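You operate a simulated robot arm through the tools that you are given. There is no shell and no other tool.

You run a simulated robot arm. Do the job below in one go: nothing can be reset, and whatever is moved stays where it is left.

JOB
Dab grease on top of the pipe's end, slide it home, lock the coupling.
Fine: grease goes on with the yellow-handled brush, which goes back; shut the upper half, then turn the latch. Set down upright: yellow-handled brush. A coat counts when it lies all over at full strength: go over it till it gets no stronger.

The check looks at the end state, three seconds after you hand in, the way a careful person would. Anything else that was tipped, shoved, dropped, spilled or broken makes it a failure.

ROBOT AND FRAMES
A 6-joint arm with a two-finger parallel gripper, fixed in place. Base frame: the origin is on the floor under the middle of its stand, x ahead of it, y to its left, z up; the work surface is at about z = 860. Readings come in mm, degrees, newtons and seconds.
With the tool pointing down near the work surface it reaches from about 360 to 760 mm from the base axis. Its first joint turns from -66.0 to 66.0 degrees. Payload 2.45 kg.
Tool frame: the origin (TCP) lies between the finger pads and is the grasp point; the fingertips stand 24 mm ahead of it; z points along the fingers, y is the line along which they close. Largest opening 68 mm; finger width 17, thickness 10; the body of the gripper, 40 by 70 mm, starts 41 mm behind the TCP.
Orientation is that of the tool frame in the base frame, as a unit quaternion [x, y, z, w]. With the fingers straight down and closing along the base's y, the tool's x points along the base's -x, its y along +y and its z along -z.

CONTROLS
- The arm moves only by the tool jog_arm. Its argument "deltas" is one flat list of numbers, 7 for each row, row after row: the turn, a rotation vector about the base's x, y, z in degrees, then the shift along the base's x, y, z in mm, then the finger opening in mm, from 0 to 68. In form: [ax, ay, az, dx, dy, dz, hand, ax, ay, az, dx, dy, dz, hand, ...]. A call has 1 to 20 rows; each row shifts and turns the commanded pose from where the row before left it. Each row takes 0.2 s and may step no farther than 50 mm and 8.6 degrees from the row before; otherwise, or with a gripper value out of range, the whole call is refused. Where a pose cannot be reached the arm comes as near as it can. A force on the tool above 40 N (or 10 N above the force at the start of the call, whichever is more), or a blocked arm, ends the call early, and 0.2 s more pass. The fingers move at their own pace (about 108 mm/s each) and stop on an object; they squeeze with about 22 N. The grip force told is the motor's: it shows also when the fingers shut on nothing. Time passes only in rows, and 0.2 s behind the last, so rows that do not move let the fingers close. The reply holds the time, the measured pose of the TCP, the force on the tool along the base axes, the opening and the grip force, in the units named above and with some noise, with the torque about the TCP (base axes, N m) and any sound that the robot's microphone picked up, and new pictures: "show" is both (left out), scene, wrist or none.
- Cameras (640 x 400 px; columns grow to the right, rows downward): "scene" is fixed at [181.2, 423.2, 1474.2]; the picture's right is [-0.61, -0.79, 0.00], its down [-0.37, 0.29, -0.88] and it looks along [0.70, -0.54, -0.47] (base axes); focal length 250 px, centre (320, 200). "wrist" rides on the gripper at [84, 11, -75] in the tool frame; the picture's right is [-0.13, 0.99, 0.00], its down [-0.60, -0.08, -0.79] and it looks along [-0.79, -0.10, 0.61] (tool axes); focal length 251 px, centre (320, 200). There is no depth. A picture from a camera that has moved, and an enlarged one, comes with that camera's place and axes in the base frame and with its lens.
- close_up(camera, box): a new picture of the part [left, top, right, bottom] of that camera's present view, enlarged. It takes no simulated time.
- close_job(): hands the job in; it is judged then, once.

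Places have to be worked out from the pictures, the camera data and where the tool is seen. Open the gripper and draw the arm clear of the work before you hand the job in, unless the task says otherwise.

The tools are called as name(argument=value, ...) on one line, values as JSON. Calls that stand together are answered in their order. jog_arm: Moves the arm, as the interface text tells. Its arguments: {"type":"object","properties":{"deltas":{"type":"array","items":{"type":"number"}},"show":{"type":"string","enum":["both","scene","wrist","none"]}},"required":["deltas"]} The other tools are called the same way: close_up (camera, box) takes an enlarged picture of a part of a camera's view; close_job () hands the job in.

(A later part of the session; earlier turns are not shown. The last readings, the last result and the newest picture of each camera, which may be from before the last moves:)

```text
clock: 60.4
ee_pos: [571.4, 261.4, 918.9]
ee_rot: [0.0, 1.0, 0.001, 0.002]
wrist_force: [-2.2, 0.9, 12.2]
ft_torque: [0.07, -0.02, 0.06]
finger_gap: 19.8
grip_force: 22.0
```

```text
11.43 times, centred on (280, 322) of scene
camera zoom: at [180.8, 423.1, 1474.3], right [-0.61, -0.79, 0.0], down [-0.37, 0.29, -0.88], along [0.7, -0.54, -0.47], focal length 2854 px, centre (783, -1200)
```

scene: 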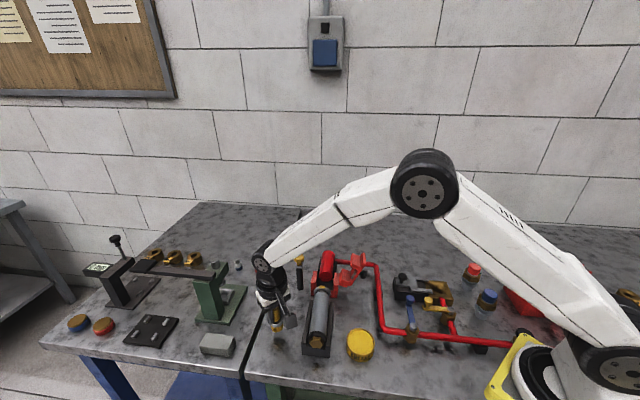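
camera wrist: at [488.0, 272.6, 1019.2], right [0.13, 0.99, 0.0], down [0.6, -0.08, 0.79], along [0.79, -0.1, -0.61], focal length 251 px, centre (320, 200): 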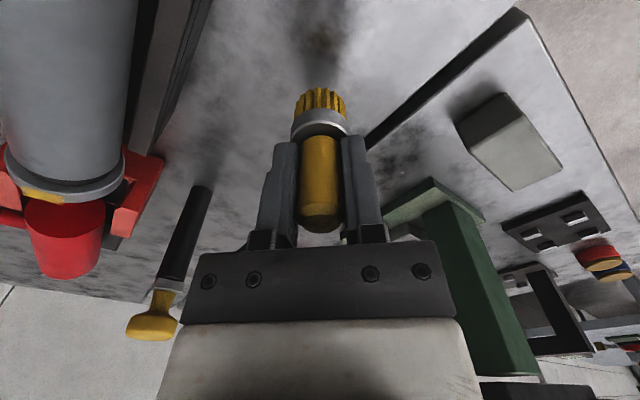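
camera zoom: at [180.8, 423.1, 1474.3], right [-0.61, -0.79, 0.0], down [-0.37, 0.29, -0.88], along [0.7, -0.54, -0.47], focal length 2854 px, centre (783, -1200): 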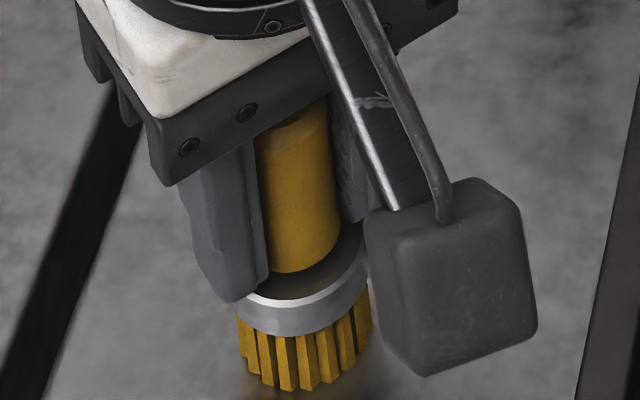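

Table contact registers 12 N. I'll back off slightly, open gently, then raise straight up.

jog_arm(deltas=[0, 0, 0, 0, 0, 0.4, 0, 0, 0, 0, 0, 0, 0, 22, 0, 0, 0, 0, 0, 0, 28, 0, 0, 0, 0, 0, 0, 45, 0, 0, 0, 0, 0, 0, 68, 0, 0, 0, 0, 0, 0, 68], show="both")

```text
clock: 61.8
ee_pos: [570.8, 260.7, 917.6]
ee_rot: [0.0, 1.0, 0.002, 0.002]
wrist_force: [-0.4, 0.2, 0.4]
ft_torque: [-0.02, -0.03, 0.01]
finger_gap: 67.9
grip_force: 0.2
camera wrist: at [487.6, 271.6, 992.6], right [0.13, 0.99, 0.0], down [0.6, -0.08, 0.79], along [0.79, -0.1, -0.61], focal length 251 px, centre (320, 200)
```

scene: 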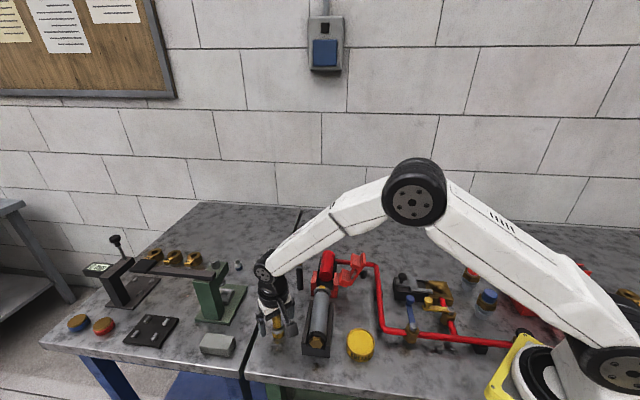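
wrist: 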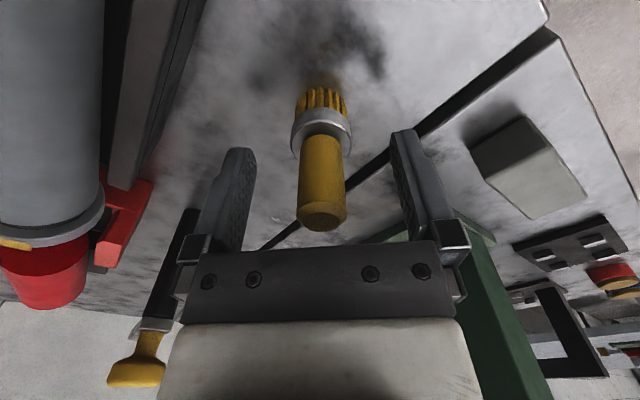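

The brush is standing upright and free. I'll raise straight up, then move behind the pipe's hex end while turning the gripper 45° so its camera looks along the pipe.

jog_arm(deltas=[0, 0, 0, 0, 0, 40, 68, 0, 0, 0, 0, 0, 48, 68, 0, 0, 0, 0, 0, 48, 68, 0, 0, -7.5, -20.6, -4.2, 0, 68, 0, 0, -7.5, -20.6, -4.2, 0, 68, 0, 0, -7.5, -20.6, -4.2, 0, 68, 0, 0, -7.5, -20.6, -4.2, 0, 68, 0, 0, -7.5, -20.6, -4.2, 0, 68, 0, 0, -7.5, -20.6, -4.2, 0, 68, 0, 0, 0, 0, 0, 0, 0, 0, 0, 0, 0, 0, 0, 0], show="both")

close_up(camera="scene", box=[255, 290, 345, 365])

close_up(camera="wrist", box=[200, 0, 440, 150])

```text
clock: 64.2
ee_pos: [447.4, 236.1, 1053.5]
ee_rot: [0.383, 0.924, 0.0, 0.001]
wrist_force: [-0.6, 0.1, -0.2]
ft_torque: [-0.02, -0.01, -0.03]
finger_gap: 0.1
grip_force: 22.6
camera wrist: at [396.3, 303.3, 1129.2], right [0.79, 0.61, 0.0], down [0.37, -0.48, 0.79], along [0.49, -0.63, -0.61], focal length 251 px, centre (320, 200)
```

scene: 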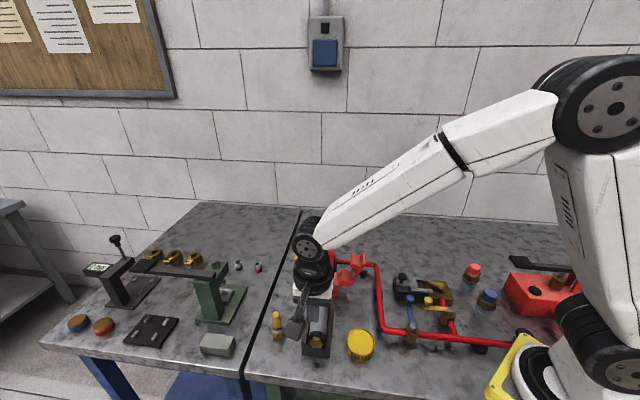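
wrist: 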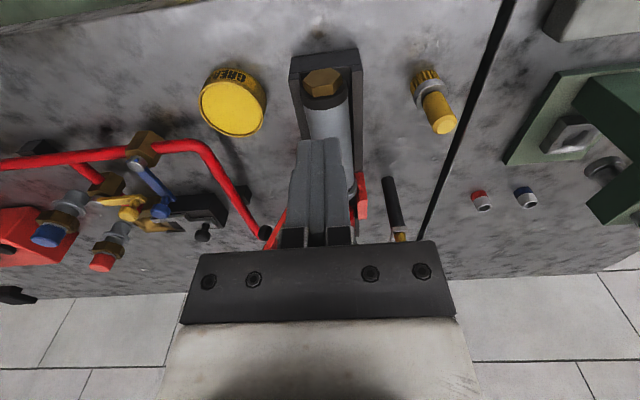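

```text
5.33 times, centred on (300, 328) of scene
camera zoom: at [181.2, 423.2, 1474.2], right [-0.61, -0.79, 0.0], down [-0.37, 0.29, -0.88], along [0.7, -0.54, -0.47], focal length 1332 px, centre (427, -480)
```

zoom: 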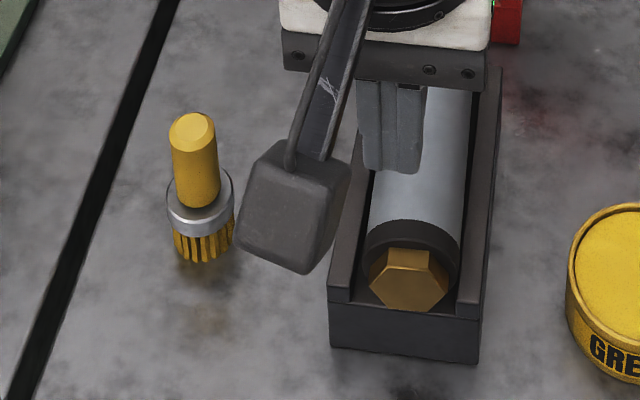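

```text
2.67 times, centred on (320, 75) of wrist
camera zoom: at [396.3, 303.3, 1129.2], right [0.79, 0.61, 0.0], down [0.37, -0.48, 0.79], along [0.49, -0.63, -0.61], focal length 670 px, centre (320, 533)
```

zoom: 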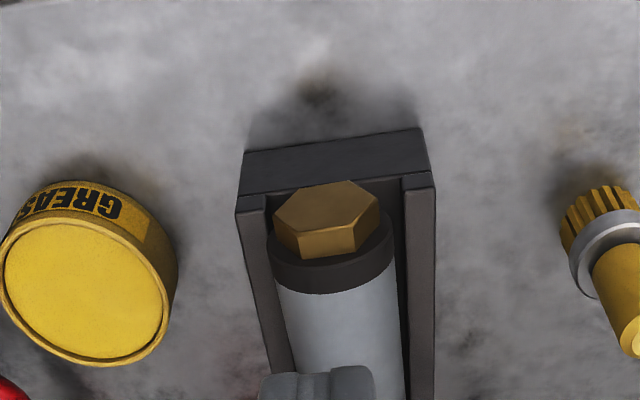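

The brush stands upright in its place. The hex face is at u≈172 and z≈915, and the trough floor is at z≈895. I'll descend with closed fingers behind the hex (tips about z 902), leaving a ~14 mm gap.

jog_arm(deltas=[0, 0, 0, -0.5, -0.8, -45, 0, 0, 0, 0, 0, 0, -45, 0, 0, 0, 0, 0, 0, -37, 0, 0, 0, 0, 0, 0, 0, 0], show="both")

close_up(camera="scene", box=[265, 280, 355, 365])

close_up(camera="wrist", box=[240, 60, 440, 250])

```text
clock: 65.2
ee_pos: [447.7, 236.0, 927.2]
ee_rot: [0.383, 0.924, 0.001, 0.001]
wrist_force: [0.3, -0.2, 0.2]
ft_torque: [0.01, 0.05, -0.01]
finger_gap: 0.0
grip_force: 21.9
camera wrist: at [396.1, 303.3, 1002.3], right [0.79, 0.61, 0.0], down [0.37, -0.48, 0.79], along [0.49, -0.63, -0.61], focal length 251 px, centre (320, 200)
```

scene: 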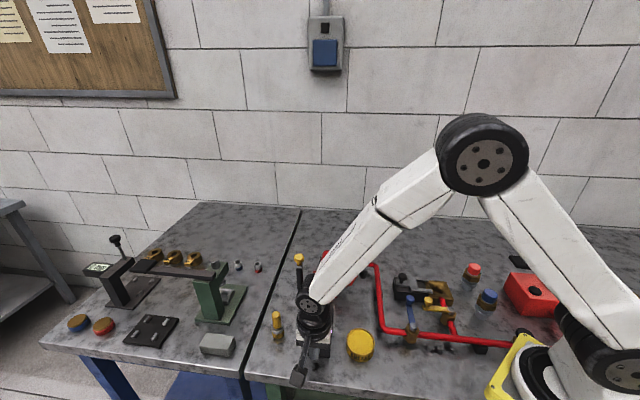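
wrist: 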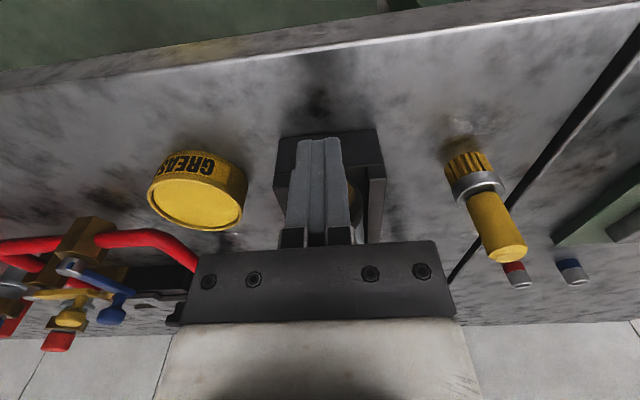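

```text
4.71 times, centred on (310, 322) of scene
camera zoom: at [181.2, 423.2, 1474.2], right [-0.61, -0.79, 0.0], down [-0.37, 0.29, -0.88], along [0.7, -0.54, -0.47], focal length 1175 px, centre (367, -376)
```

zoom: 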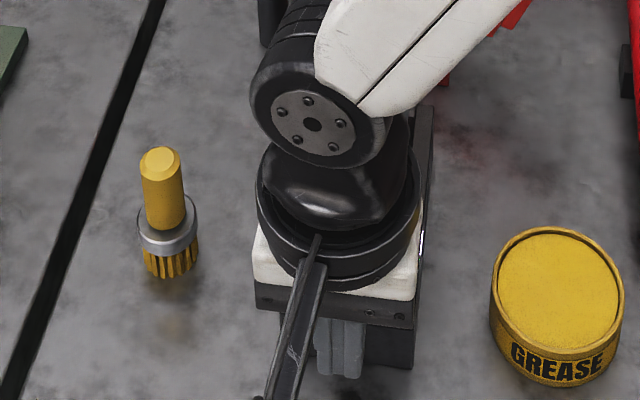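

```text
2.11 times, centred on (340, 155) of wrist
camera zoom: at [396.1, 303.3, 1002.3], right [0.79, 0.61, 0.0], down [0.37, -0.48, 0.79], along [0.49, -0.63, -0.61], focal length 529 px, centre (278, 295)
```

zoom: 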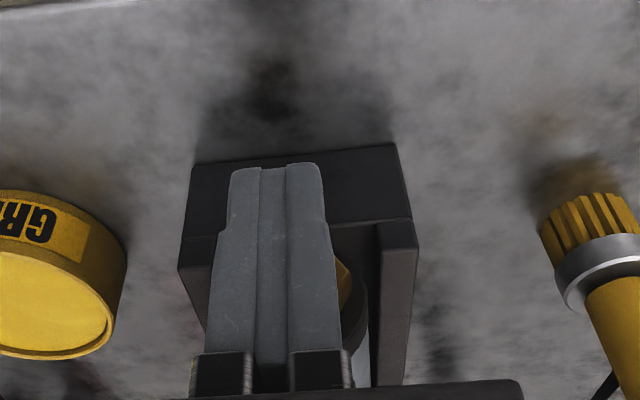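

The fingers are between the trough rails and just behind the hex. I'll start pushing along the pipe axis, slowly, and watch the force.

jog_arm(deltas=[0, 0, 0, 4.2, -4.2, 0, 0, 0, 0, 0, 3.5, -3.5, 0, 0, 0, 0, 0, 2.1, -2.1, 0, 0, 0, 0, 0, 2.1, -2.1, 0, 0, 0, 0, 0, 2.1, -2.1, 0, 0, 0, 0, 0, 2.1, -2.1, 0, 0, 0, 0, 0, 2.1, -2.1, 0, 0], show="both")

```text
clock: 66.8
ee_pos: [465.2, 217.9, 927.9]
ee_rot: [0.382, 0.924, 0.001, 0.001]
wrist_force: [-1.1, 0.9, 1.0]
ft_torque: [0.05, -0.01, 0.01]
finger_gap: 0.1
grip_force: 22.2
camera wrist: at [413.8, 284.5, 1002.0], right [0.79, 0.61, 0.0], down [0.37, -0.48, 0.79], along [0.49, -0.63, -0.61], focal length 251 px, centre (320, 200)
```

scene: 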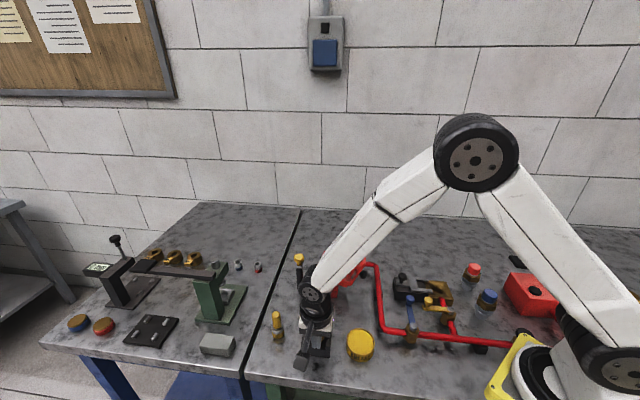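
wrist: 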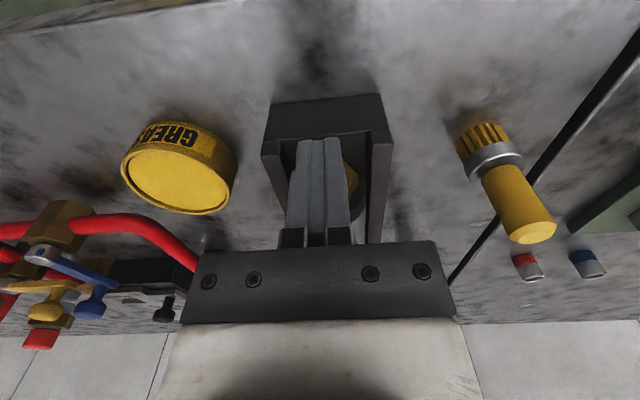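

The finger front is now at u≈183, past where the hex was, with ~1.5 N of force, so the pipe seems to be sliding freely. I'll take a close look to confirm.

close_up(camera="wrist", box=[240, 80, 420, 250])

close_up(camera="scene", box=[285, 240, 375, 330])

```text
2.35 times, centred on (330, 165) of wrist
camera zoom: at [413.8, 284.5, 1002.0], right [0.79, 0.61, 0.0], down [0.37, -0.48, 0.79], along [0.49, -0.63, -0.61], focal length 592 px, centre (296, 282)
```

zoom: 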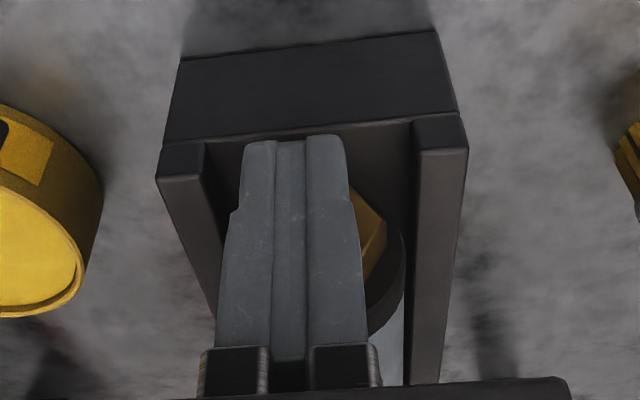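

```text
4.44 times, centred on (330, 285) of scene
camera zoom: at [181.1, 423.3, 1474.2], right [-0.61, -0.79, 0.0], down [-0.37, 0.29, -0.88], along [0.7, -0.54, -0.47], focal length 1110 px, centre (276, -178)
```

zoom: 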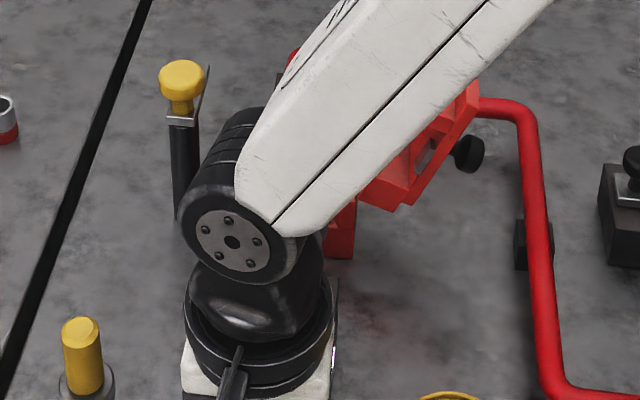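

The hex is right against the fingers. I'll continue pushing in small steps.

jog_arm(deltas=[0, 0, 0, 2.5, -2.5, 0, 0, 0, 0, 0, 2.5, -2.5, 0, 0, 0, 0, 0, 2.5, -2.5, 0, 0, 0, 0, 0, 2.5, -2.5, 0, 0, 0, 0, 0, 2.5, -2.5, 0, 0, 0, 0, 0, 2.5, -2.5, 0, 0, 0, 0, 0, 2.5, -2.5, 0, 0, 0, 0, 0, 2.5, -2.5, 0, 0, 0, 0, 0, 2.5, -2.5, 0, 0, 0, 0, 0, 0, 0, 0, 0], show="both")

```text
clock: 69.0
ee_pos: [488.5, 193.9, 926.3]
ee_rot: [0.382, 0.924, 0.001, 0.002]
wrist_force: [-1.4, 1.7, 0.9]
ft_torque: [0.0, -0.03, 0.02]
finger_gap: 0.0
grip_force: 22.0
camera wrist: at [436.8, 261.5, 1002.1], right [0.79, 0.61, 0.0], down [0.37, -0.48, 0.79], along [0.49, -0.63, -0.61], focal length 251 px, centre (320, 200)
```

scene: 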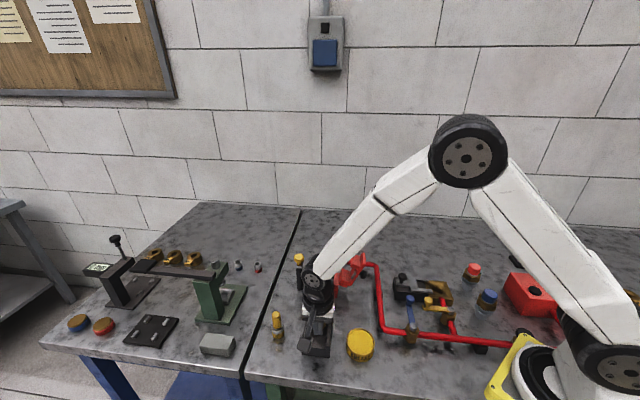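
wrist: 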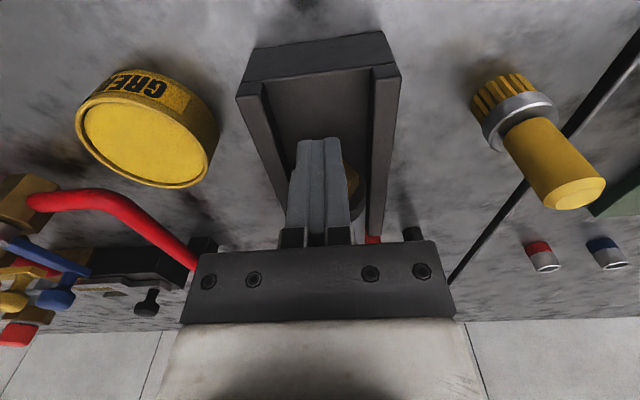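

The pipe has moved about 44 mm with low friction, with an estimated 13 mm left. I'll approach the stop in smaller steps.

jog_arm(deltas=[0, 0, 0, 1.2, -1.2, 0, 0, 0, 0, 0, 1.2, -1.2, 0, 0, 0, 0, 0, 1.2, -1.2, 0, 0, 0, 0, 0, 1.2, -1.2, 0, 0, 0, 0, 0, 1.2, -1.2, 0, 0, 0, 0, 0, 0, 0, 0, 0], show="none")

```text
clock: 70.4
ee_pos: [493.8, 188.5, 926.2]
ee_rot: [0.382, 0.924, 0.0, 0.001]
wrist_force: [-1.8, 1.7, 1.4]
ft_torque: [-0.04, -0.01, -0.02]
finger_gap: 0.2
grip_force: 22.3
```

jog_arm(deltas=[0, 0, 0, 0.8, -0.8, 0, 0, 0, 0, 0, 0.8, -0.8, 0, 0, 0, 0, 0, 0.8, -0.8, 0, 0, 0, 0, 0, 0.8, -0.8, 0, 0, 0, 0, 0, 0, 0, 0, 0], show="none")

close_up(camera="scene", box=[285, 240, 375, 330])

```text
clock: 71.6
ee_pos: [494.4, 185.8, 927.2]
ee_rot: [0.382, 0.924, 0.0, 0.0]
wrist_force: [-22.0, 22.9, 5.6]
ft_torque: [-0.01, -0.05, -0.03]
finger_gap: 0.0
grip_force: 22.0
```

```text
4.44 times, centred on (330, 285) of scene
camera zoom: at [180.4, 423.9, 1474.1], right [-0.61, -0.79, 0.0], down [-0.37, 0.29, -0.88], along [0.7, -0.54, -0.47], focal length 1110 px, centre (276, -178)
```

zoom: 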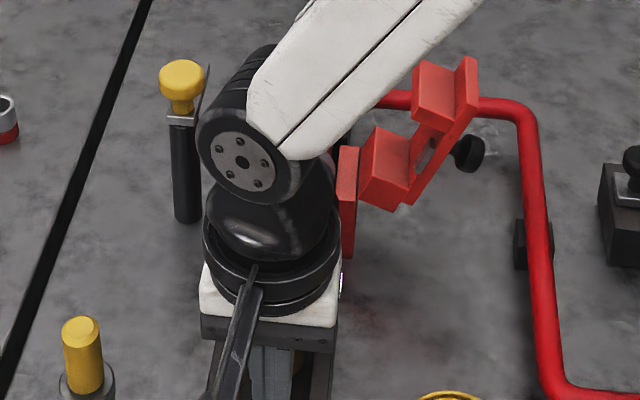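

The push force jumped to about 32 N, so the pipe has hit a stop after ~54 mm. I'll back away and look at the joint.

jog_arm(deltas=[0, 0, 0, -3, 3, 0, 0, 0, 0, 0, -12, 12, 0, 0, 0, 0, 0, -12, 12, 10, 0, 0, 0, 0, -10, 10, 45, 0, 0, 0, 0, -10, 10, 45, 0, 0, 0, 0, 0, 0, 45, 0, 0, 0, 0, 0, 0, 0, 0], show="both")

close_up(camera="scene", box=[285, 240, 375, 330])

close_up(camera="wrist", box=[230, 80, 430, 250])

```text
clock: 73.2
ee_pos: [450.3, 234.2, 1072.1]
ee_rot: [0.383, 0.924, 0.0, 0.002]
wrist_force: [0.6, 0.0, 0.2]
ft_torque: [0.0, -0.03, 0.03]
finger_gap: 0.2
grip_force: 22.0
camera wrist: at [398.4, 300.8, 1148.3], right [0.79, 0.61, 0.0], down [0.37, -0.48, 0.79], along [0.49, -0.63, -0.61], focal length 251 px, centre (320, 200)
```

scene: 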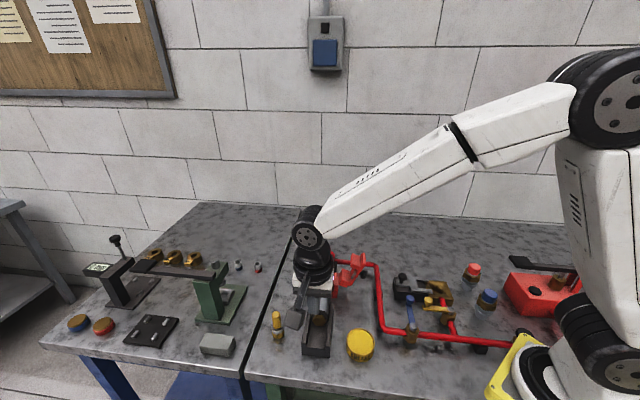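
wrist: 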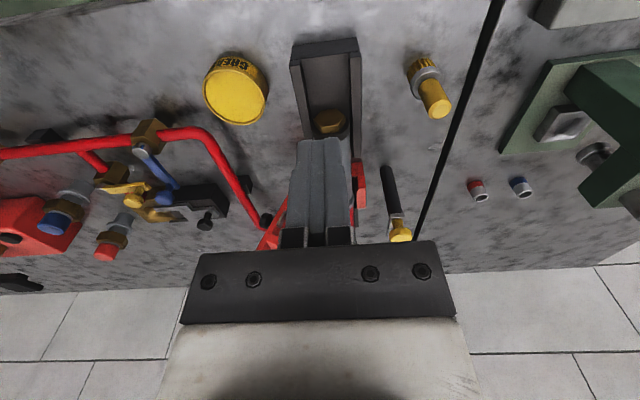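

```text
4.44 times, centred on (330, 285) of scene
camera zoom: at [181.2, 423.2, 1474.2], right [-0.61, -0.79, 0.0], down [-0.37, 0.29, -0.88], along [0.7, -0.54, -0.47], focal length 1110 px, centre (276, -178)
```

zoom: 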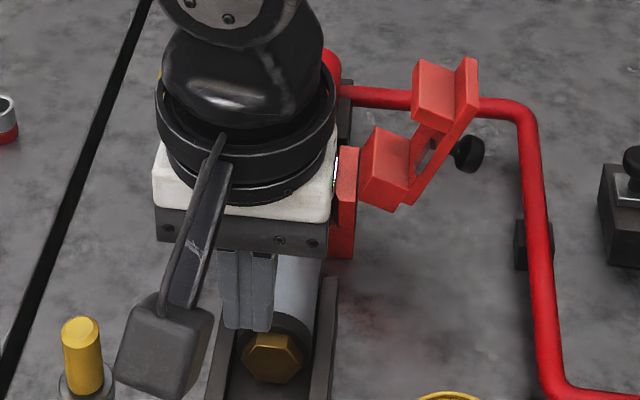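

```text
2.35 times, centred on (330, 165) of wrist
camera zoom: at [398.4, 300.8, 1148.3], right [0.79, 0.61, 0.0], down [0.37, -0.48, 0.79], along [0.49, -0.63, -0.61], focal length 592 px, centre (296, 282)
```

zoom: 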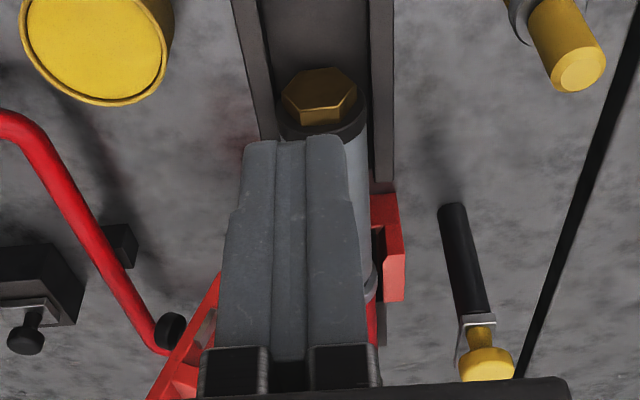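

The joint is hidden by the arm. I'll move around to the hinge side of the coupling (also needed for closing the cap), turning the gripper to face the cap.

jog_arm(deltas=[0, 0, 7.5, 2.3, -23.7, 1.5, 0, 0, 0, 7.5, 2.3, -23.7, 1.5, 0, 0, 0, 7.5, 2.3, -23.7, 1.5, 0, 0, 0, 7.5, 2.3, -23.7, 1.5, 0, 0, 0, 7.5, 2.3, -23.7, 1.5, 0, 0, 0, 7.5, 2.3, -23.7, 1.5, 0, 0, 0, 7.5, 2.3, -23.7, 1.5, 0, 0, 0, 7.5, 2.3, -23.7, 1.5, 0, 0, 0, 7.5, 2.3, -23.7, 1.5, 0, 0, 0, 7.5, 2.3, -23.7, 1.5, 0, 0, 0, 7.5, 2.3, -23.7, 1.5, 0, 0, 0, 7.5, 2.3, -23.7, 1.5, 0, 0, 0, 0, 0, 0, 0, 0], show="both")

close_up(camera="scene", box=[300, 240, 370, 310])

close_up(camera="wrist", box=[230, 70, 430, 250])

```text
clock: 76.0
ee_pos: [478.6, -51.9, 1090.0]
ee_rot: [-0.383, 0.924, 0.002, 0.0]
wrist_force: [0.6, 0.3, 0.8]
ft_torque: [-0.01, -0.02, -0.01]
finger_gap: 0.1
grip_force: 22.1
camera wrist: at [411.5, -103.9, 1165.5], right [-0.61, 0.79, 0.0], down [0.48, 0.37, 0.79], along [0.63, 0.49, -0.61], focal length 251 px, centre (320, 200)
```

scene: 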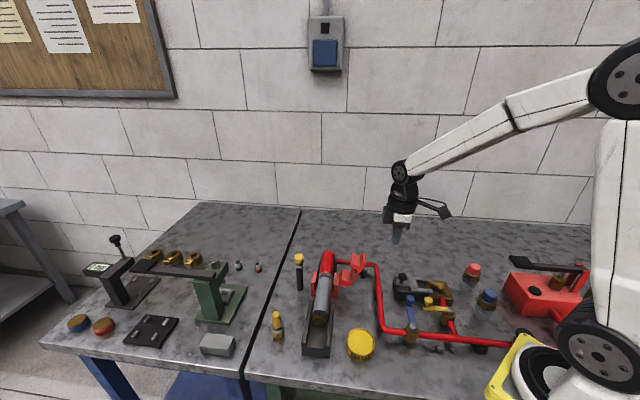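
wrist: 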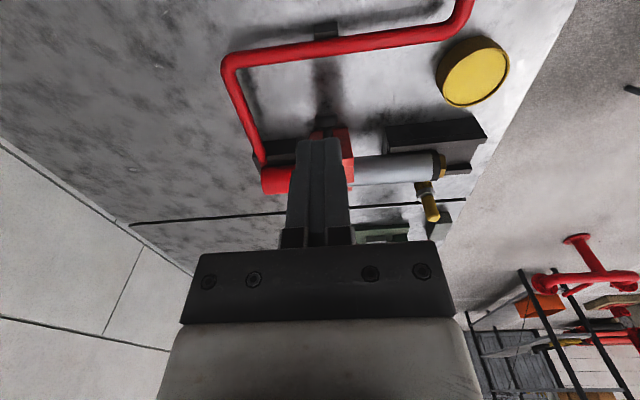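

```text
5.71 times, centred on (335, 275) of scene
camera zoom: at [181.2, 423.2, 1474.2], right [-0.61, -0.79, 0.0], down [-0.37, 0.29, -0.88], along [0.7, -0.54, -0.47], focal length 1427 px, centre (234, -229)
```

zoom: 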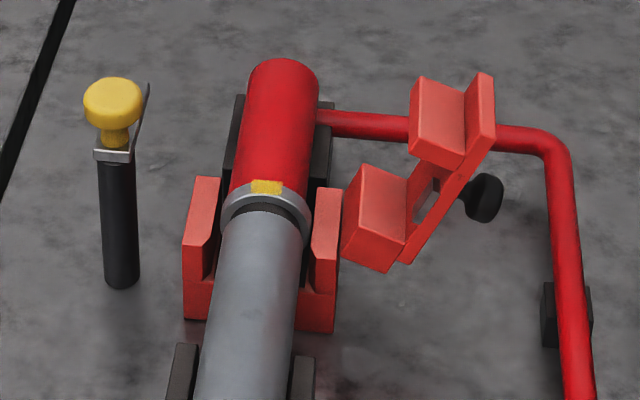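

```text
2.22 times, centred on (330, 160) of wrist
camera zoom: at [411.5, -103.9, 1165.5], right [-0.61, 0.79, 0.0], down [0.48, 0.37, 0.79], along [0.63, 0.49, -0.61], focal length 559 px, centre (298, 289)
```

zoom: 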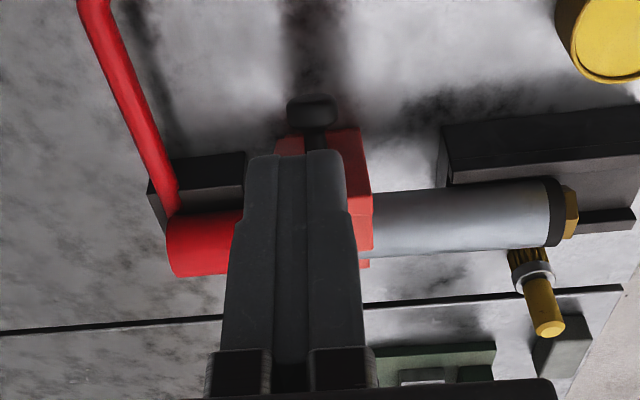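

The pipe's collar now meets the red stub. I'll zoom tightly on the joint to check for a remaining gap.

close_up(camera="scene", box=[318, 265, 348, 295])

close_up(camera="scene", box=[335, 245, 370, 290])

```text
13.33 times, centred on (333, 280) of scene
camera zoom: at [181.2, 423.2, 1474.2], right [-0.61, -0.79, 0.0], down [-0.37, 0.29, -0.88], along [0.7, -0.54, -0.47], focal length 3330 px, centre (147, -867)
```

zoom: 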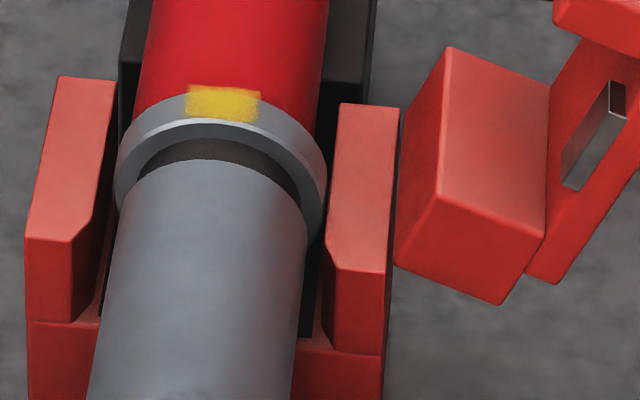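

```text
8.89 times, centred on (352, 268) of scene
camera zoom: at [181.2, 423.2, 1474.2], right [-0.61, -0.79, 0.0], down [-0.37, 0.29, -0.88], along [0.7, -0.54, -0.47], focal length 2220 px, centre (31, -400)
```

zoom: 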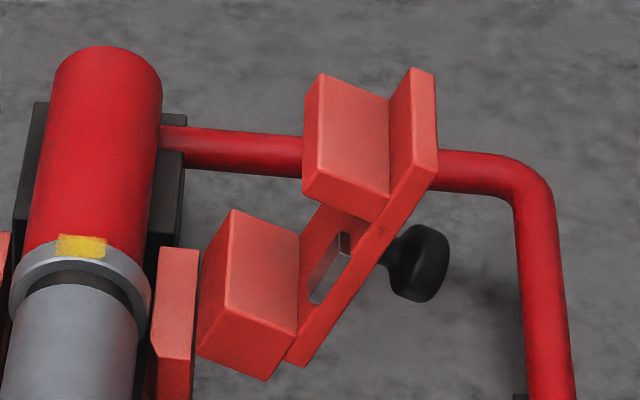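

The pipe is fully seated against the stub, and the cap's lip top is at about v≈-119, z≈1003, with the hinge near v≈-47, z≈919. I'll lower the closed fingers behind the cap (outer side), above the knob and just below the lip's top edge.

jog_arm(deltas=[0, 0, 0, 3.5, -3.5, -30, 0, 0, 0, 0, 0, 0, -30, 0, 0, 0, 0, 0, 0, -14, 0, 0, 0, 0, 0, 0, 0, 0], show="both")

close_up(camera="scene", box=[320, 225, 400, 295])

close_up(camera="wrist", box=[230, 70, 430, 250])

```text
clock: 77.0
ee_pos: [481.1, -55.2, 1015.6]
ee_rot: [-0.383, 0.924, 0.002, 0.0]
wrist_force: [0.4, 0.1, 0.1]
ft_torque: [0.02, 0.01, -0.01]
finger_gap: 0.1
grip_force: 22.0
camera wrist: at [414.1, -107.8, 1090.9], right [-0.61, 0.79, 0.0], down [0.48, 0.37, 0.79], along [0.63, 0.49, -0.61], focal length 251 px, centre (320, 200)
```

scene: 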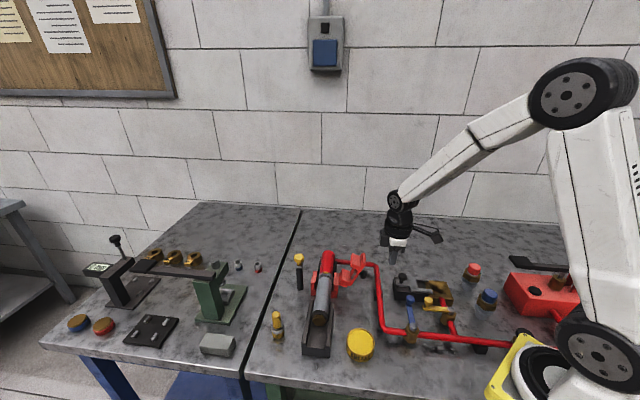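
wrist: 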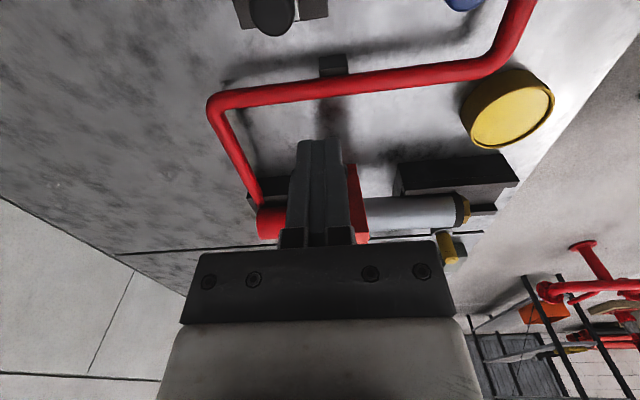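

```text
5.71 times, centred on (360, 260) of scene
camera zoom: at [181.2, 423.2, 1474.2], right [-0.61, -0.79, 0.0], down [-0.37, 0.29, -0.88], along [0.7, -0.54, -0.47], focal length 1427 px, centre (91, -143)
```

zoom: 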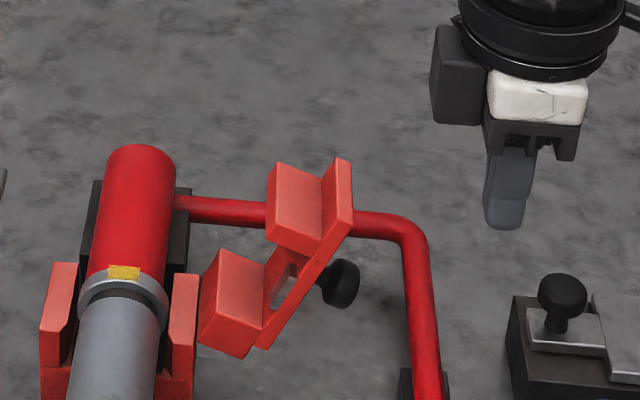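

```text
2.22 times, centred on (330, 160) of wrist
camera zoom: at [414.1, -107.8, 1090.9], right [-0.61, 0.79, 0.0], down [0.48, 0.37, 0.79], along [0.63, 0.49, -0.61], focal length 559 px, centre (298, 289)
```

zoom: 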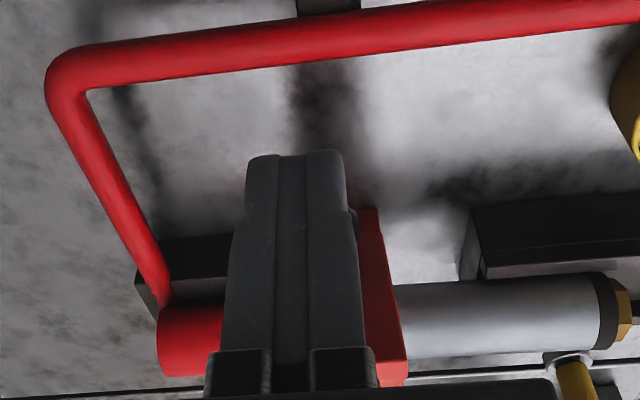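

The fingertip is level with the upper part of the cap, about 55 mm behind it. I'll advance toward the cap, stopping short of contact to check.

jog_arm(deltas=[0, 0, 0, 10, 10, 0, 0, 0, 0, 0, 10, 10, 0, 0, 0, 0, 0, 8, 8, 0, 0, 0, 0, 0, 0, 0, 0, 0], show="none")

close_up(camera="scene", box=[310, 225, 390, 295])

close_up(camera="wrist", box=[230, 70, 430, 250])

```text
clock: 78.0
ee_pos: [509.8, -27.8, 1015.2]
ee_rot: [-0.383, 0.924, 0.001, 0.0]
wrist_force: [-0.4, -0.3, -0.1]
ft_torque: [-0.02, -0.01, -0.01]
finger_gap: 0.0
grip_force: 22.0
```

```text
5.71 times, centred on (350, 260) of scene
camera zoom: at [181.2, 423.2, 1474.2], right [-0.61, -0.79, 0.0], down [-0.37, 0.29, -0.88], along [0.7, -0.54, -0.47], focal length 1427 px, centre (149, -143)
```

zoom: 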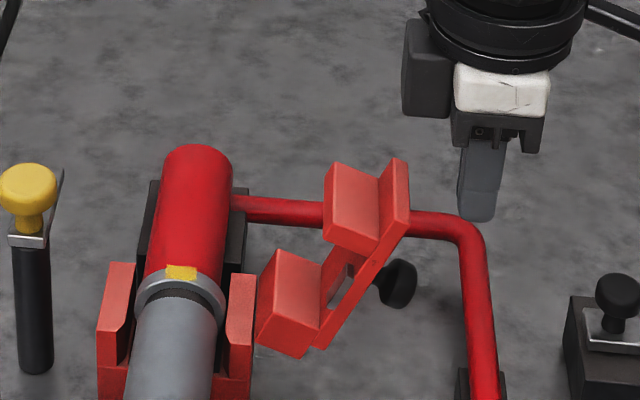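

```text
2.22 times, centred on (330, 160) of wrist
camera zoom: at [442.5, -79.8, 1090.9], right [-0.61, 0.79, 0.0], down [0.48, 0.37, 0.79], along [0.63, 0.49, -0.61], focal length 559 px, centre (298, 289)
```

zoom: 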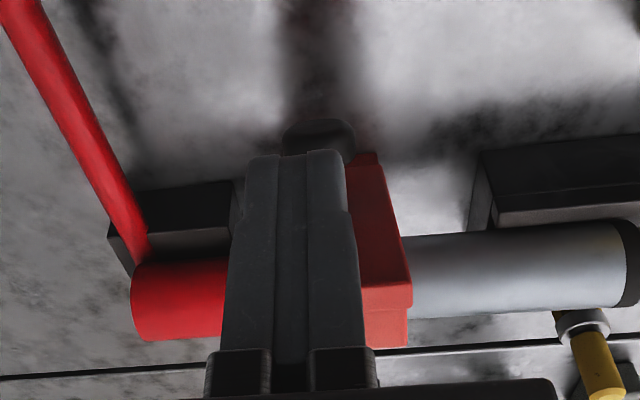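

About 15–25 mm remains to contact. I'll push in small +v steps with a slight rise, following the lip's arc.

jog_arm(deltas=[0, 0, 0, 2.83, 2.83, 0, 0, 0, 0, 0, 2.83, 2.83, 0, 0, 0, 0, 0, 2.83, 2.83, 0, 0, 0, 0, 0, 2.83, 2.83, 0, 0, 0, 0, 0, 2.83, 2.83, 1, 0, 0, 0, 0, 2.83, 2.83, 1, 0, 0, 0, 0, 2.83, 2.83, 1, 0, 0, 0, 0, 2.83, 2.83, 1, 0, 0, 0, 0, 0, 0, 0, 0], show="none")

close_up(camera="scene", box=[310, 225, 390, 295])

```text
clock: 80.0
ee_pos: [531.1, -4.5, 1020.8]
ee_rot: [-0.383, 0.924, 0.001, 0.001]
wrist_force: [-0.7, -0.8, -0.5]
ft_torque: [-0.02, 0.0, 0.0]
finger_gap: 0.2
grip_force: 21.5
```

```text
5.71 times, centred on (350, 260) of scene
camera zoom: at [181.2, 423.2, 1474.2], right [-0.61, -0.79, 0.0], down [-0.37, 0.29, -0.88], along [0.7, -0.54, -0.47], focal length 1427 px, centre (149, -143)
```

zoom: 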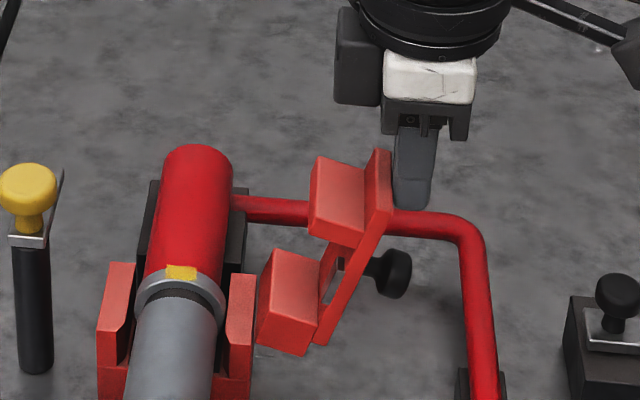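

The cap is rotating with hardly any force. I'll continue.

jog_arm(deltas=[0, 0, 0, 2.83, 2.83, 1.5, 0, 0, 0, 0, 2.83, 2.83, 1.5, 0, 0, 0, 0, 2.83, 2.83, 1.5, 0, 0, 0, 0, 2.83, 2.83, 1.5, 0, 0, 0, 0, 2.83, 2.83, 1.5, 0, 0, 0, 0, 2.83, 2.83, 1, 0, 0, 0, 0, 0, 0, 0, 0], show="none")

close_up(camera="scene", box=[310, 225, 390, 295])

```text
clock: 81.6
ee_pos: [548.4, 11.0, 1027.8]
ee_rot: [-0.383, 0.924, 0.001, 0.0]
wrist_force: [0.0, -1.2, -0.3]
ft_torque: [0.0, 0.04, 0.01]
finger_gap: 0.0
grip_force: 22.0
```

```text
5.71 times, centred on (350, 260) of scene
camera zoom: at [181.1, 423.2, 1474.2], right [-0.61, -0.79, 0.0], down [-0.37, 0.29, -0.88], along [0.7, -0.54, -0.47], focal length 1427 px, centre (149, -143)
```

zoom: 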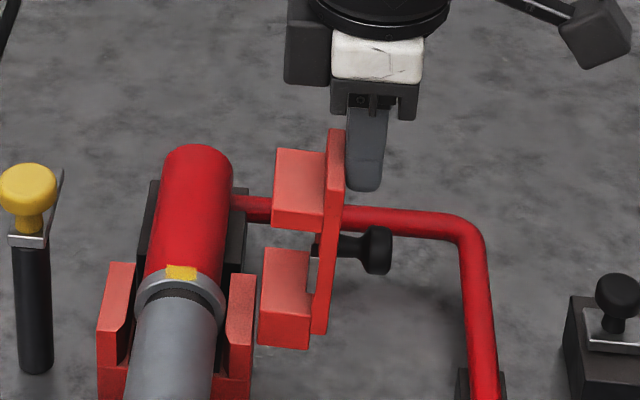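

The cap is now vertical. I'll continue gently past the balance point.

jog_arm(deltas=[0, 0, 0, 2, 2, 0, 0, 0, 0, 0, 2, 2, 0, 0, 0, 0, 0, 2, 2, 0, 0, 0, 0, 0, 2, 2, 0, 0, 0, 0, 0, 2, 2, 0, 0, 0, 0, 0, 0, 0, 0, 0], show="none")

close_up(camera="scene", box=[310, 225, 390, 295])

```text
clock: 83.0
ee_pos: [558.4, 22.0, 1028.2]
ee_rot: [-0.383, 0.924, 0.001, 0.0]
wrist_force: [-0.2, -0.3, 0.5]
ft_torque: [-0.02, 0.03, -0.01]
finger_gap: 0.0
grip_force: 22.3
```

```text
5.71 times, centred on (350, 260) of scene
camera zoom: at [181.1, 423.2, 1474.2], right [-0.61, -0.79, 0.0], down [-0.37, 0.29, -0.88], along [0.7, -0.54, -0.47], focal length 1427 px, centre (149, -143)
```

zoom: 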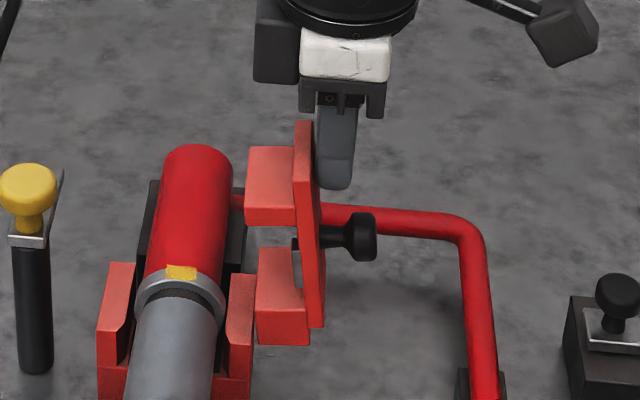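

jog_arm(deltas=[0, 0, 0, 2, 2, 0.5, 0, 0, 0, 0, 2, 2, 0.5, 0, 0, 0, 0, 2, 2, 0.5, 0, 0, 0, 0, 2, 2, 0.5, 0, 0, 0, 0, 0, 0, 0, 0], show="none")

close_up(camera="scene", box=[310, 225, 390, 295])

```text
clock: 84.2
ee_pos: [566.0, 28.4, 1030.2]
ee_rot: [-0.383, 0.924, 0.002, 0.0]
wrist_force: [-0.8, 0.0, -0.7]
ft_torque: [0.01, 0.03, 0.05]
finger_gap: 0.1
grip_force: 22.2
```

```text
5.71 times, centred on (350, 260) of scene
camera zoom: at [181.2, 423.2, 1474.2], right [-0.61, -0.79, 0.0], down [-0.37, 0.29, -0.88], along [0.7, -0.54, -0.47], focal length 1427 px, centre (149, -143)
```

zoom: 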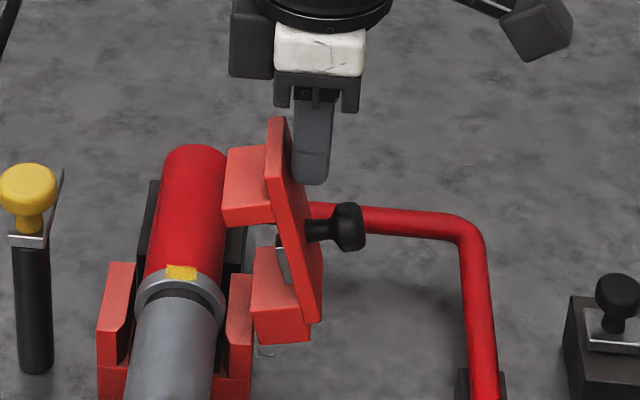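

The cap leans over past vertical and seems held by hinge friction. I'll keep pushing forward and begin to follow downward.

jog_arm(deltas=[0, 0, 0, 2.5, 2.5, 0, 0, 0, 0, 0, 2.5, 2.5, 0, 0, 0, 0, 0, 2.5, 2.5, 0, 0, 0, 0, 0, 2.5, 2.5, 0, 0, 0, 0, 0, 0, 0, 0, 0], show="none")

close_up(camera="scene", box=[310, 225, 390, 295])

```text
clock: 85.4
ee_pos: [575.6, 38.9, 1030.7]
ee_rot: [-0.381, 0.924, 0.001, 0.0]
wrist_force: [0.4, -0.3, -0.4]
ft_torque: [-0.02, -0.03, 0.01]
finger_gap: 0.0
grip_force: 22.0
```

```text
5.71 times, centred on (350, 260) of scene
camera zoom: at [181.2, 423.2, 1474.2], right [-0.61, -0.79, 0.0], down [-0.37, 0.29, -0.88], along [0.7, -0.54, -0.47], focal length 1427 px, centre (149, -143)
```

zoom: 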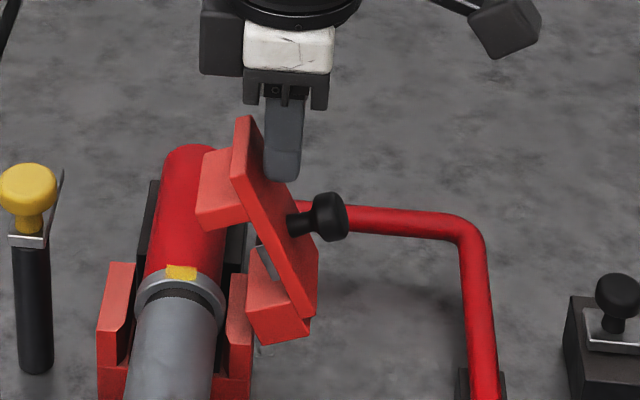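

The cap is at about 65° and friction-held. I'll follow its arc with the fingertip contacting between knob and lip, moving forward and then downward.

jog_arm(deltas=[0, 0, 0, 2.76, 2.76, 0.8, 0, 0, 0, 0, 2.76, 2.76, 0.8, 0, 0, 0, 0, 2.76, 2.76, 0.8, 0, 0, 0, 0, 2.71, 2.71, -1.3, 0, 0, 0, 0, 2.71, 2.71, -1.3, 0, 0, 0, 0, 2.71, 2.71, -1.3, 0, 0, 0, 0, 2.71, 2.71, -1.3, 0, 0, 0, 0, 2.71, 2.71, -1.3, 0, 0, 0, 0, 2.71, 2.71, -1.3, 0, 0, 0, 0, 0, 0, 0, 0], show="none")

close_up(camera="scene", box=[290, 225, 370, 295])

```text
clock: 87.6
ee_pos: [601.5, 63.5, 1024.2]
ee_rot: [-0.383, 0.924, 0.002, 0.001]
wrist_force: [0.5, -0.6, 0.2]
ft_torque: [0.02, -0.01, -0.01]
finger_gap: 0.1
grip_force: 22.3
```

```text
5.71 times, centred on (330, 260) of scene
camera zoom: at [181.2, 423.2, 1474.2], right [-0.61, -0.79, 0.0], down [-0.37, 0.29, -0.88], along [0.7, -0.54, -0.47], focal length 1427 px, centre (263, -143)
```

zoom: 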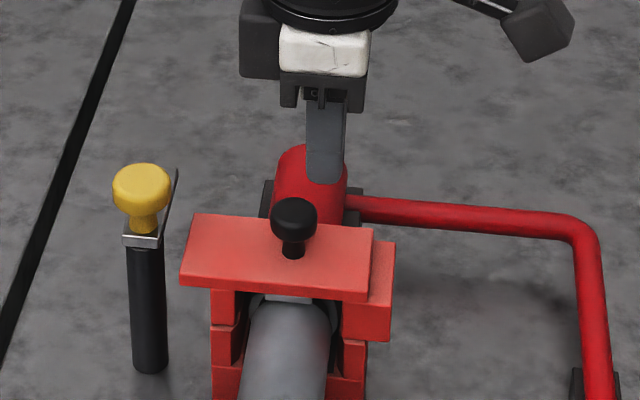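

The cap has swung shut. I'll zoom in to check that it's properly seated.

close_up(camera="scene", box=[308, 255, 348, 295])

close_up(camera="wrist", box=[150, 40, 490, 250])

```text
10.00 times, centred on (328, 275) of scene
camera zoom: at [181.2, 423.2, 1474.2], right [-0.61, -0.79, 0.0], down [-0.37, 0.29, -0.88], along [0.7, -0.54, -0.47], focal length 2498 px, centre (240, -550)
```

zoom: 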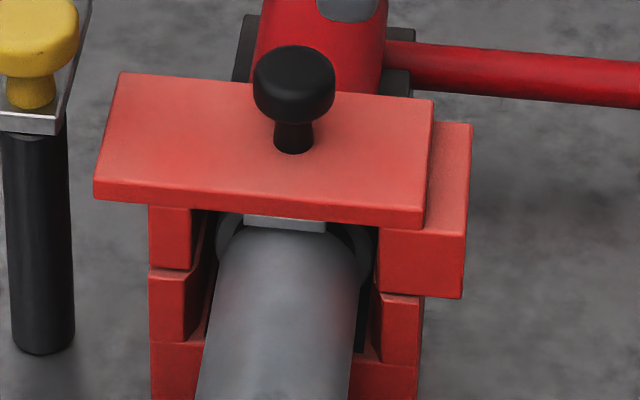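

```text
1.88 times, centred on (320, 145) of wrist
camera zoom: at [534.3, 12.0, 1100.2], right [-0.61, 0.79, 0.0], down [0.48, 0.37, 0.79], along [0.63, 0.49, -0.61], focal length 473 px, centre (320, 304)
```

zoom: 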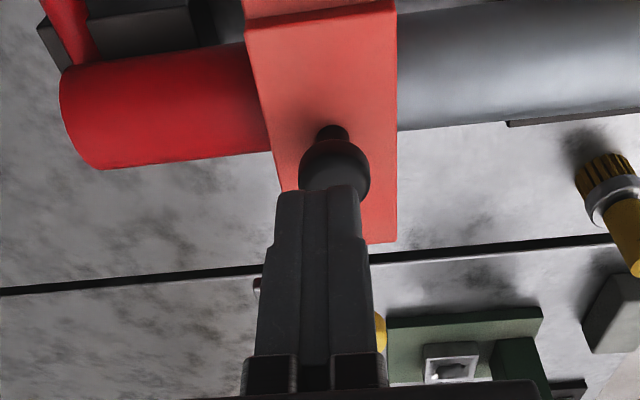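

The cap looks closed on both cheeks. I'll press lightly on it near the lip to make sure it's fully seated before latching.

jog_arm(deltas=[0, 0, 0, 11.5, 11.5, 0, 0, 0, 0, 0, 11.5, 11.5, 0, 0, 0, 0, 0, 11.5, 11.5, 0, 0, 0, 0, 0, 0, 0, -20, 0, 0, 0, 0, 0, 0, -20, 0, 0, 0, 0, 0, 0, 0, 0], show="both")

close_up(camera="scene", box=[288, 245, 348, 295])

```text
clock: 89.0
ee_pos: [635.1, 97.9, 985.6]
ee_rot: [-0.384, 0.924, 0.001, 0.001]
wrist_force: [0.9, -0.8, -0.2]
ft_torque: [0.0, 0.04, -0.02]
finger_gap: 0.0
grip_force: 22.0
camera wrist: at [568.8, 46.7, 1059.9], right [-0.61, 0.79, 0.0], down [0.48, 0.37, 0.79], along [0.63, 0.49, -0.61], focal length 251 px, centre (320, 200)
```

scene: 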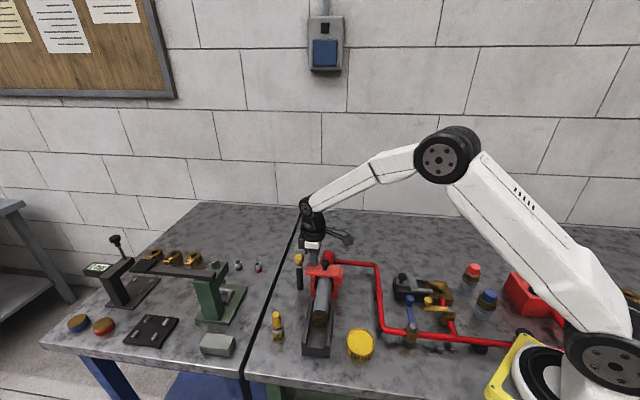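
wrist: 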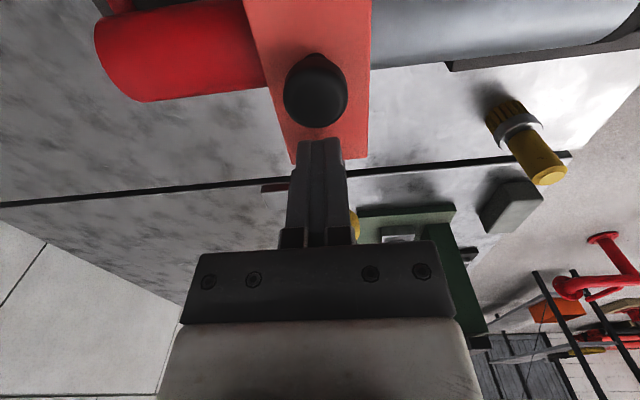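

```text
8.00 times, centred on (318, 270) of scene
camera zoom: at [181.2, 423.2, 1474.2], right [-0.61, -0.79, 0.0], down [-0.37, 0.29, -0.88], along [0.7, -0.54, -0.47], focal length 1998 px, centre (336, -360)
```

zoom: 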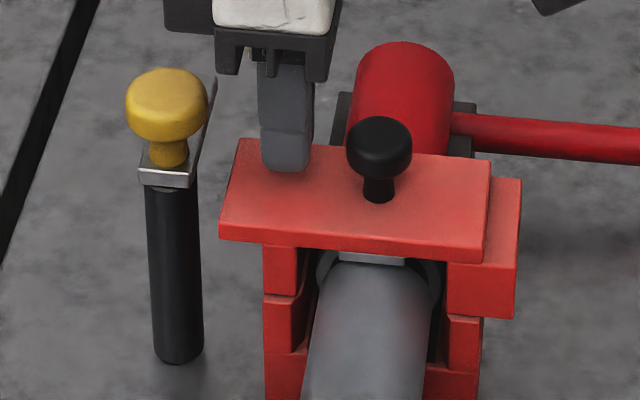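

The tip is over the plate between knob and lip. I'll press down slowly.

jog_arm(deltas=[0, 0, 0, 0, 0, -6, 0, 0, 0, 0, 0, 0, -3, 0, 0, 0, 0, 0, 0, -1.5, 0, 0, 0, 0, 0, 0, -1, 0, 0, 0, 0, 0, 0, 0, 0], show="none")

```text
clock: 90.2
ee_pos: [633.7, 97.3, 972.3]
ee_rot: [-0.383, 0.924, 0.002, 0.0]
wrist_force: [-1.8, -0.9, 5.4]
ft_torque: [-0.08, 0.1, 0.01]
finger_gap: 0.0
grip_force: 22.2
```

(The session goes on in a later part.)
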